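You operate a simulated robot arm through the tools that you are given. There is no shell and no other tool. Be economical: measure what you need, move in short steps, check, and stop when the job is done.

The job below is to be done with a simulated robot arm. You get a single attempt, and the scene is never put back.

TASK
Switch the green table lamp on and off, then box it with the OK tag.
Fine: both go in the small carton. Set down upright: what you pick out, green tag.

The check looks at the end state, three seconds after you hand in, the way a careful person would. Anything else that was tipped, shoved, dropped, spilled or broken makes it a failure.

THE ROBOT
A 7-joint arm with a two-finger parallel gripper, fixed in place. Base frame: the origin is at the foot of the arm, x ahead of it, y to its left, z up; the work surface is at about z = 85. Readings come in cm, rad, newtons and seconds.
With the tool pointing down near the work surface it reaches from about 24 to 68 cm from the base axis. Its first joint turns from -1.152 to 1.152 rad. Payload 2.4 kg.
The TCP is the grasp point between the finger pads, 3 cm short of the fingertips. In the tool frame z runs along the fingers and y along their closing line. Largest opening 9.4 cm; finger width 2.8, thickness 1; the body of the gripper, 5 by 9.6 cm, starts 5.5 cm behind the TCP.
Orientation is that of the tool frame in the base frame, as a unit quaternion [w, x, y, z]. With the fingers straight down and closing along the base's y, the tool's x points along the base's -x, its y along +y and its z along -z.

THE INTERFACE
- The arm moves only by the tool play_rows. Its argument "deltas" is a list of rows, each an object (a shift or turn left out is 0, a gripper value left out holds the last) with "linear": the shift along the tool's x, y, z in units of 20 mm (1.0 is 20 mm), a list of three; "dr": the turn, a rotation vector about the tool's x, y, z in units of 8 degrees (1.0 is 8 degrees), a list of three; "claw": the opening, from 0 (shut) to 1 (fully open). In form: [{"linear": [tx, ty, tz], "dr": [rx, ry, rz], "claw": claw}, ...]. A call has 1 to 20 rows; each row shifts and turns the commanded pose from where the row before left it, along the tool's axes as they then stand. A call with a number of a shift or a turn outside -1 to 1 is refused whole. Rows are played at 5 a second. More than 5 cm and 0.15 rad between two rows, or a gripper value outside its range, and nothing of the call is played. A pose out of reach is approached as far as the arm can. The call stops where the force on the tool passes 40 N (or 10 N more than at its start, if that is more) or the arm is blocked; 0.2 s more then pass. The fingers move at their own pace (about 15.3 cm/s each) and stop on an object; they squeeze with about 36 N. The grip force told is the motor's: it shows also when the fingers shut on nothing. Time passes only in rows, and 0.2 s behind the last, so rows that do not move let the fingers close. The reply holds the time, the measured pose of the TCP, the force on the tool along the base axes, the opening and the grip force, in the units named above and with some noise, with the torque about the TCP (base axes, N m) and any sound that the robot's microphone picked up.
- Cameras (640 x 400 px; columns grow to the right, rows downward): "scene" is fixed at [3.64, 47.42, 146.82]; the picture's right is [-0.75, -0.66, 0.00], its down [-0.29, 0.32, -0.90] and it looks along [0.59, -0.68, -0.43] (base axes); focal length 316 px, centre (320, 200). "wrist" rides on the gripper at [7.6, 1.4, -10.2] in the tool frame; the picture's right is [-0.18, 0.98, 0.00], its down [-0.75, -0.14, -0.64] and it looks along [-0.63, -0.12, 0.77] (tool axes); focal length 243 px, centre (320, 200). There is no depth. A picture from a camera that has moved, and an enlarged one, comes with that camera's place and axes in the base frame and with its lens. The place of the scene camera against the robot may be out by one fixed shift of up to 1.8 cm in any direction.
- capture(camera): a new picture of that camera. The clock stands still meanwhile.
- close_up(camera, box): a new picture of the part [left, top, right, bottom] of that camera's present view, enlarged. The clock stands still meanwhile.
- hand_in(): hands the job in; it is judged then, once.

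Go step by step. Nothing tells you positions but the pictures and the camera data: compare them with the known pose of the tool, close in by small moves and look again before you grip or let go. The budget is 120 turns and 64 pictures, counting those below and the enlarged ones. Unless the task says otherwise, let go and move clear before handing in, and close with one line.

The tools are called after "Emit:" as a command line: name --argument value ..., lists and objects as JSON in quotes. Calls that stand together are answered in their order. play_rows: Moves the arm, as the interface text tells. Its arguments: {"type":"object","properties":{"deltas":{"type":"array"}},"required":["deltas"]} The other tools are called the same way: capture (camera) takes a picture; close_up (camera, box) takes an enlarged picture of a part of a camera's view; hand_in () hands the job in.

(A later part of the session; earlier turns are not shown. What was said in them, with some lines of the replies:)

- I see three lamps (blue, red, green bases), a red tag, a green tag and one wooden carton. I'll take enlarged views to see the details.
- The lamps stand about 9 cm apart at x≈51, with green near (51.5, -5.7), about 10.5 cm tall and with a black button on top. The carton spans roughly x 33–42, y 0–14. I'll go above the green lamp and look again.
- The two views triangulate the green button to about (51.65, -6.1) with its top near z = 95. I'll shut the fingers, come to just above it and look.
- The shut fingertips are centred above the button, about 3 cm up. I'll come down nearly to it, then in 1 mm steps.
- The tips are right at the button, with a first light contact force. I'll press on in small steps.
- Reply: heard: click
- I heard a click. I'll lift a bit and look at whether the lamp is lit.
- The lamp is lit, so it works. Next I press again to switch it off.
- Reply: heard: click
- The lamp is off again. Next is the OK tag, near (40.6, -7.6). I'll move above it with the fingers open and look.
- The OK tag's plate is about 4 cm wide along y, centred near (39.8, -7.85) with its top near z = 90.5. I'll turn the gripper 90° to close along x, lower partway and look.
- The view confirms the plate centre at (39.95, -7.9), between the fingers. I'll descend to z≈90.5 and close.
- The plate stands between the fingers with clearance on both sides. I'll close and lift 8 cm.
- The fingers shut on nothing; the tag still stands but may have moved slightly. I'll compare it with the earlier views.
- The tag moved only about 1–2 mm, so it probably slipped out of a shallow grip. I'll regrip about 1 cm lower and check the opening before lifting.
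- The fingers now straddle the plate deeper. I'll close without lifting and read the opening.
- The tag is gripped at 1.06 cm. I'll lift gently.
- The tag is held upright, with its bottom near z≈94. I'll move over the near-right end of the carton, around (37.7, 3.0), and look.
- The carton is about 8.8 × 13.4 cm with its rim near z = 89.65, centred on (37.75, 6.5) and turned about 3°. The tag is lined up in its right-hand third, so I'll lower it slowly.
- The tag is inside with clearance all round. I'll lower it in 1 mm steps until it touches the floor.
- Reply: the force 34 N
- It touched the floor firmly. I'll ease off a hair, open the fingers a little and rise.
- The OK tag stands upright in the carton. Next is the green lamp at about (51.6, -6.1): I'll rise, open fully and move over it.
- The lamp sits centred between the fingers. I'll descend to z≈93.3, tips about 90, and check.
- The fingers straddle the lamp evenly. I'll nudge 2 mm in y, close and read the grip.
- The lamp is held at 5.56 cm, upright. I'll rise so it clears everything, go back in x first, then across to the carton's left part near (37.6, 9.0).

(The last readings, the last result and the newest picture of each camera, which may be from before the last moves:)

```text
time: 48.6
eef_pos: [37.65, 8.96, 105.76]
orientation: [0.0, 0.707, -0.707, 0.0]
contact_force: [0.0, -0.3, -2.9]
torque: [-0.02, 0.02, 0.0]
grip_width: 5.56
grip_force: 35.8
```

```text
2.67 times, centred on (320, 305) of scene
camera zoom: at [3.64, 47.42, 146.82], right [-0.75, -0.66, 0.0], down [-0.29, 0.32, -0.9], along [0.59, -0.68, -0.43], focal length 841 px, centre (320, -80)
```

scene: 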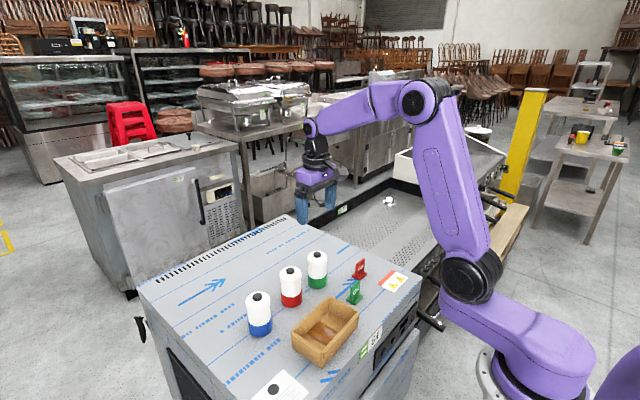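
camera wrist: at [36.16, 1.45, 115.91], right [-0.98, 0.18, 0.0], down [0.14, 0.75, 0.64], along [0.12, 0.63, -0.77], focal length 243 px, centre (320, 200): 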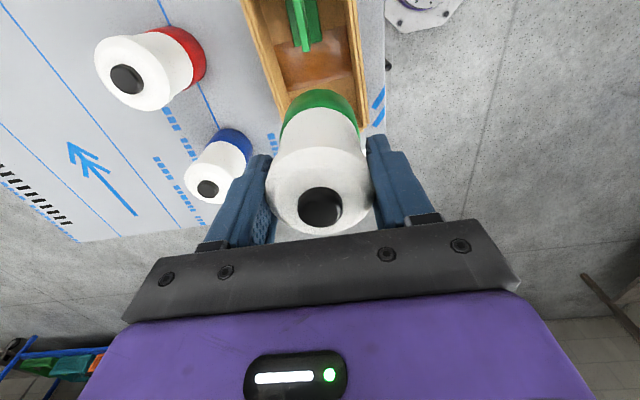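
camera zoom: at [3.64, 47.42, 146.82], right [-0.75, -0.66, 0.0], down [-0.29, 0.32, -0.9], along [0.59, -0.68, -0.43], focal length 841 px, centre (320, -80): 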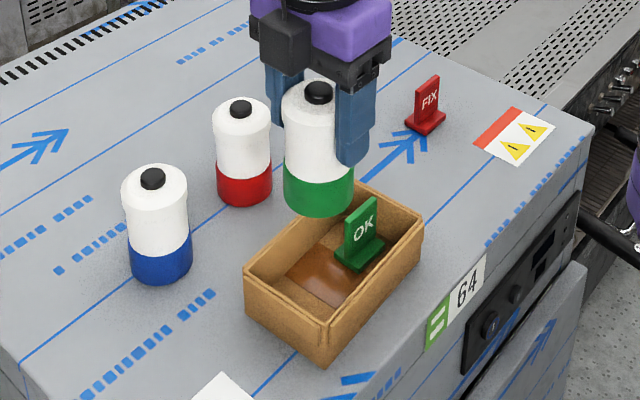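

The lamp hangs above the free part of the carton. I'll lower it to just above the rim and check the alignment.

Emit:
play_rows --deltas '[{"linear": [0, 0, 0.6]}, {"linear": [0, 0, 0.7]}, {"linear": [0, 0, 0.7]}, {"linear": [0, 0, 0.7]}, {"linear": [0, 0, 0.4]}, {}]'

Emit:
capture --camera "wrist"

Emit:
close_up --camera "scene" --box '[260, 250, 400, 370]'

```text
time: 50.0
eef_pos: [37.68, 8.86, 99.38]
orientation: [0.0, -0.706, 0.708, 0.0]
contact_force: [0.2, -0.8, -3.8]
torque: [-0.01, 0.01, 0.0]
grip_width: 5.57
grip_force: 35.9
```

```text
21 pictures are left
camera wrist: at [36.22, 1.4, 109.68], right [-0.98, 0.18, 0.0], down [0.14, 0.75, 0.64], along [0.12, 0.63, -0.77], focal length 243 px, centre (320, 200)
```

wrist: 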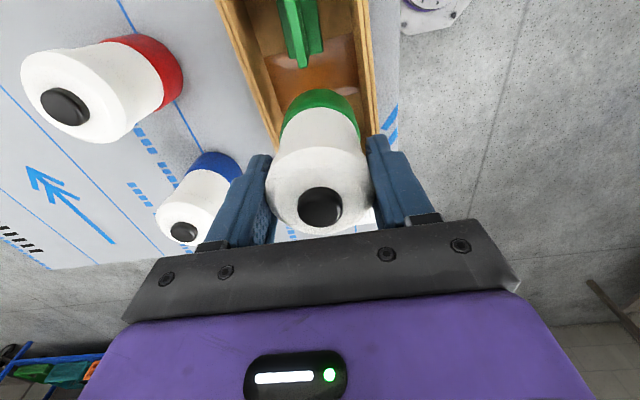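

```text
3.33 times, centred on (330, 310) of scene
camera zoom: at [3.64, 47.42, 146.82], right [-0.75, -0.66, 0.0], down [-0.29, 0.32, -0.9], along [0.59, -0.68, -0.43], focal length 1052 px, centre (287, -167)
```

zoom: 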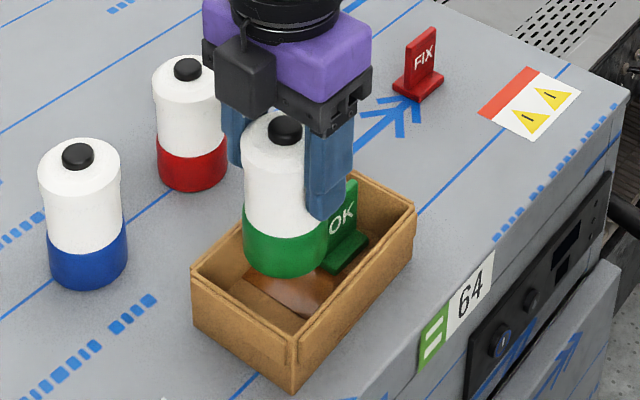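

Emit:
close_up --camera "wrist" --box '[210, 0, 410, 160]'

```text
2.50 times, centred on (310, 80) of wrist
camera zoom: at [36.22, 1.4, 109.68], right [-0.98, 0.18, 0.0], down [0.14, 0.75, 0.64], along [0.12, 0.63, -0.77], focal length 606 px, centre (345, 500)
```

zoom: 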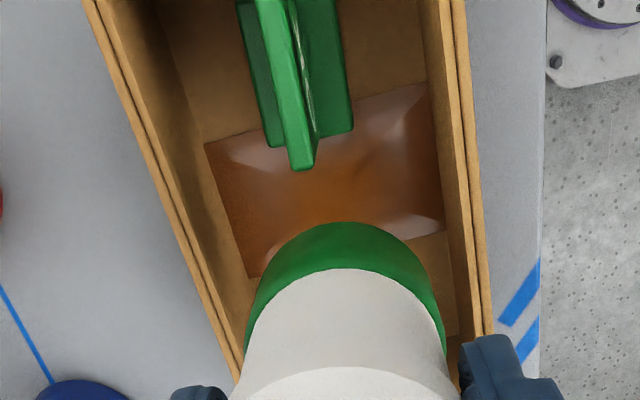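

There is about 1 cm of margin on each side. I'll shift 1–2 mm to centre it and lower to just above the floor.

Emit:
play_rows --deltas '[{"linear": [-0.05, 0.07, 0]}, {"linear": [0, 0, 0.5]}, {"linear": [0, 0, 0.5]}, {"linear": [0, 0, 0.5]}, {"linear": [0, 0, 0.5]}, {"linear": [0, 0, 0.3]}, {"linear": [0, 0, 0.2]}, {}]'

Emit:
close_up --camera "scene" --box '[260, 250, 400, 370]'

Emit:
close_up --camera "wrist" --box '[210, 0, 410, 160]'

```text
time: 51.8
eef_pos: [37.53, 8.95, 94.45]
orientation: [0.0, -0.707, 0.707, -0.001]
contact_force: [-0.8, -0.3, -3.2]
torque: [0.01, 0.04, 0.01]
grip_width: 5.54
grip_force: 35.8
```

```text
3.33 times, centred on (330, 310) of scene
camera zoom: at [3.64, 47.42, 146.82], right [-0.75, -0.66, 0.0], down [-0.29, 0.32, -0.9], along [0.59, -0.68, -0.43], focal length 1052 px, centre (287, -167)
```

zoom: 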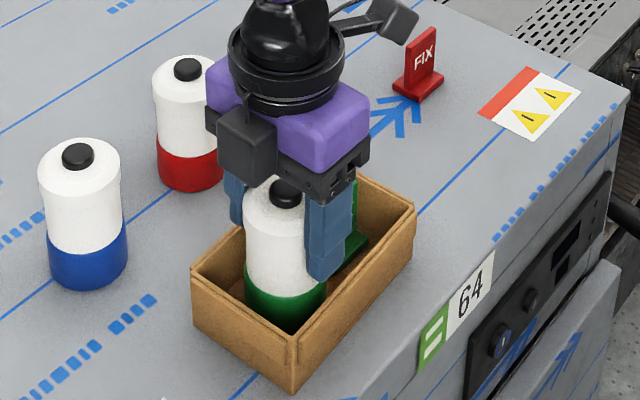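

```text
2.50 times, centred on (310, 80) of wrist
camera zoom: at [36.07, 1.5, 104.69], right [-0.98, 0.18, 0.0], down [0.14, 0.75, 0.64], along [0.12, 0.63, -0.77], focal length 606 px, centre (345, 500)
```

zoom: 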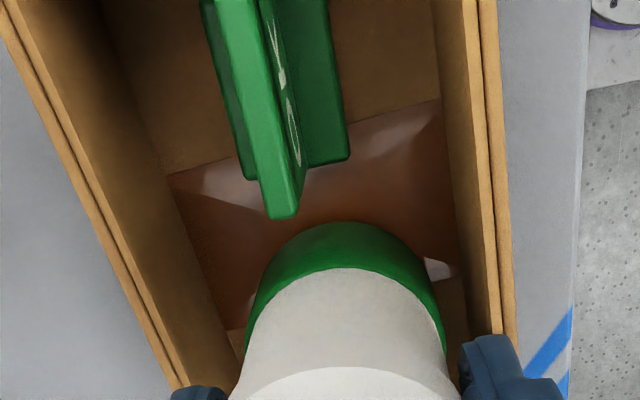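

The lamp is going in cleanly beside the tag. I'll make fine steps to floor contact.

Emit:
play_rows --deltas '[{"linear": [0, 0, 0.1]}, {"linear": [0, 0, 0.1]}, {"linear": [0, 0, 0.05]}, {}]'

```text
time: 52.8
eef_pos: [37.55, 8.96, 93.93]
orientation: [0.0, 0.707, -0.707, 0.0]
contact_force: [-0.1, -0.4, -3.6]
torque: [0.01, 0.01, 0.0]
grip_width: 5.57
grip_force: 36.2
```

Emit:
play_rows --deltas '[{"linear": [0, 0, 0.05]}, {"linear": [0, 0, 0.03]}, {}]'

```text
time: 53.6
eef_pos: [37.64, 8.94, 93.79]
orientation: [0.0, -0.707, 0.708, -0.001]
contact_force: [-2.7, 0.5, 14.5]
torque: [-0.09, 0.23, -0.02]
grip_width: 5.55
grip_force: 35.9
```

Floor contact is made. I'll ease off slightly, open and rise straight up.

Emit:
play_rows --deltas '[{"linear": [0, 0, -0.02]}, {"claw": 0.65}, {"claw": 0.8}, {}, {}, {"linear": [0, 0, -0.3]}, {"linear": [0, 0, -0.5]}, {"linear": [0, 0, -0.9]}, {"linear": [0, 0, -0.9]}, {"linear": [0, 0, -0.9]}, {"linear": [0, 0, -0.9]}, {"linear": [0, 0, -0.9]}, {"linear": [0, 0, -0.9]}, {"linear": [0, 0, -0.9]}, {}]'

Emit:
close_up --camera "scene" --box '[220, 230, 420, 380]'

Emit:
capture --camera "wrist"

```text
time: 56.8
eef_pos: [37.37, 9.12, 107.99]
orientation: [0.0, -0.707, 0.707, 0.001]
contact_force: [-0.7, -0.1, -0.4]
torque: [0.01, -0.01, 0.01]
grip_width: 7.5
grip_force: 0.0
```

```text
2.67 times, centred on (320, 305) of scene
camera zoom: at [3.63, 47.42, 146.82], right [-0.75, -0.66, 0.0], down [-0.29, 0.32, -0.9], along [0.59, -0.68, -0.43], focal length 841 px, centre (320, -80)
```

zoom: 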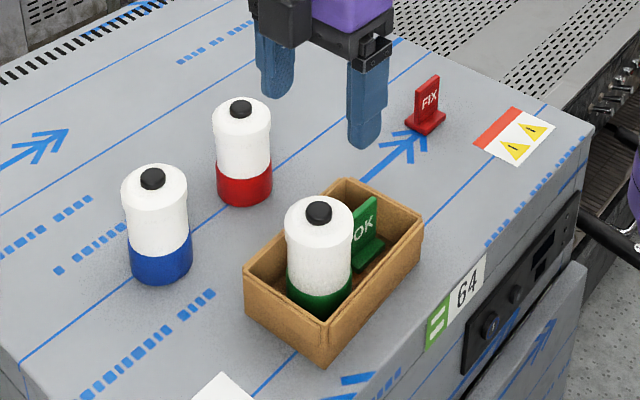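

```text
15 pictures are left
camera wrist: at [36.03, 1.56, 118.28], right [-0.98, 0.18, 0.0], down [0.14, 0.75, 0.64], along [0.12, 0.63, -0.77], focal length 243 px, centre (320, 200)
```

wrist: 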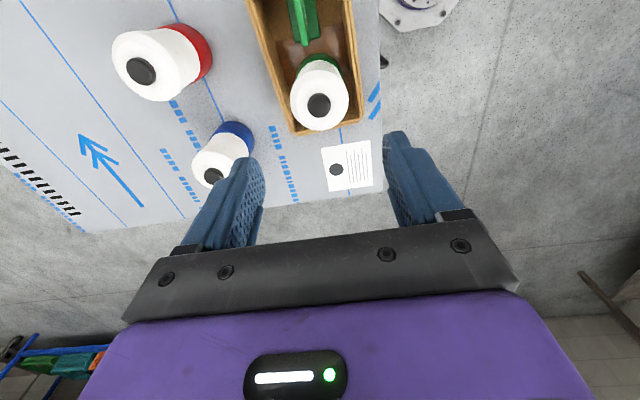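

Both the lamp, switched off, and the OK tag stand upright in the carton, and everything else is where it was. The arm is clear, so I'm handing in.

Emit:
hand_in

```text
The job is handed in.
```

I switched the green lamp on and off (it lit on the first press), then set it upright in the carton with the OK tag; my first grip on the tag slipped and shifted it a millimetre or two before I boxed it.
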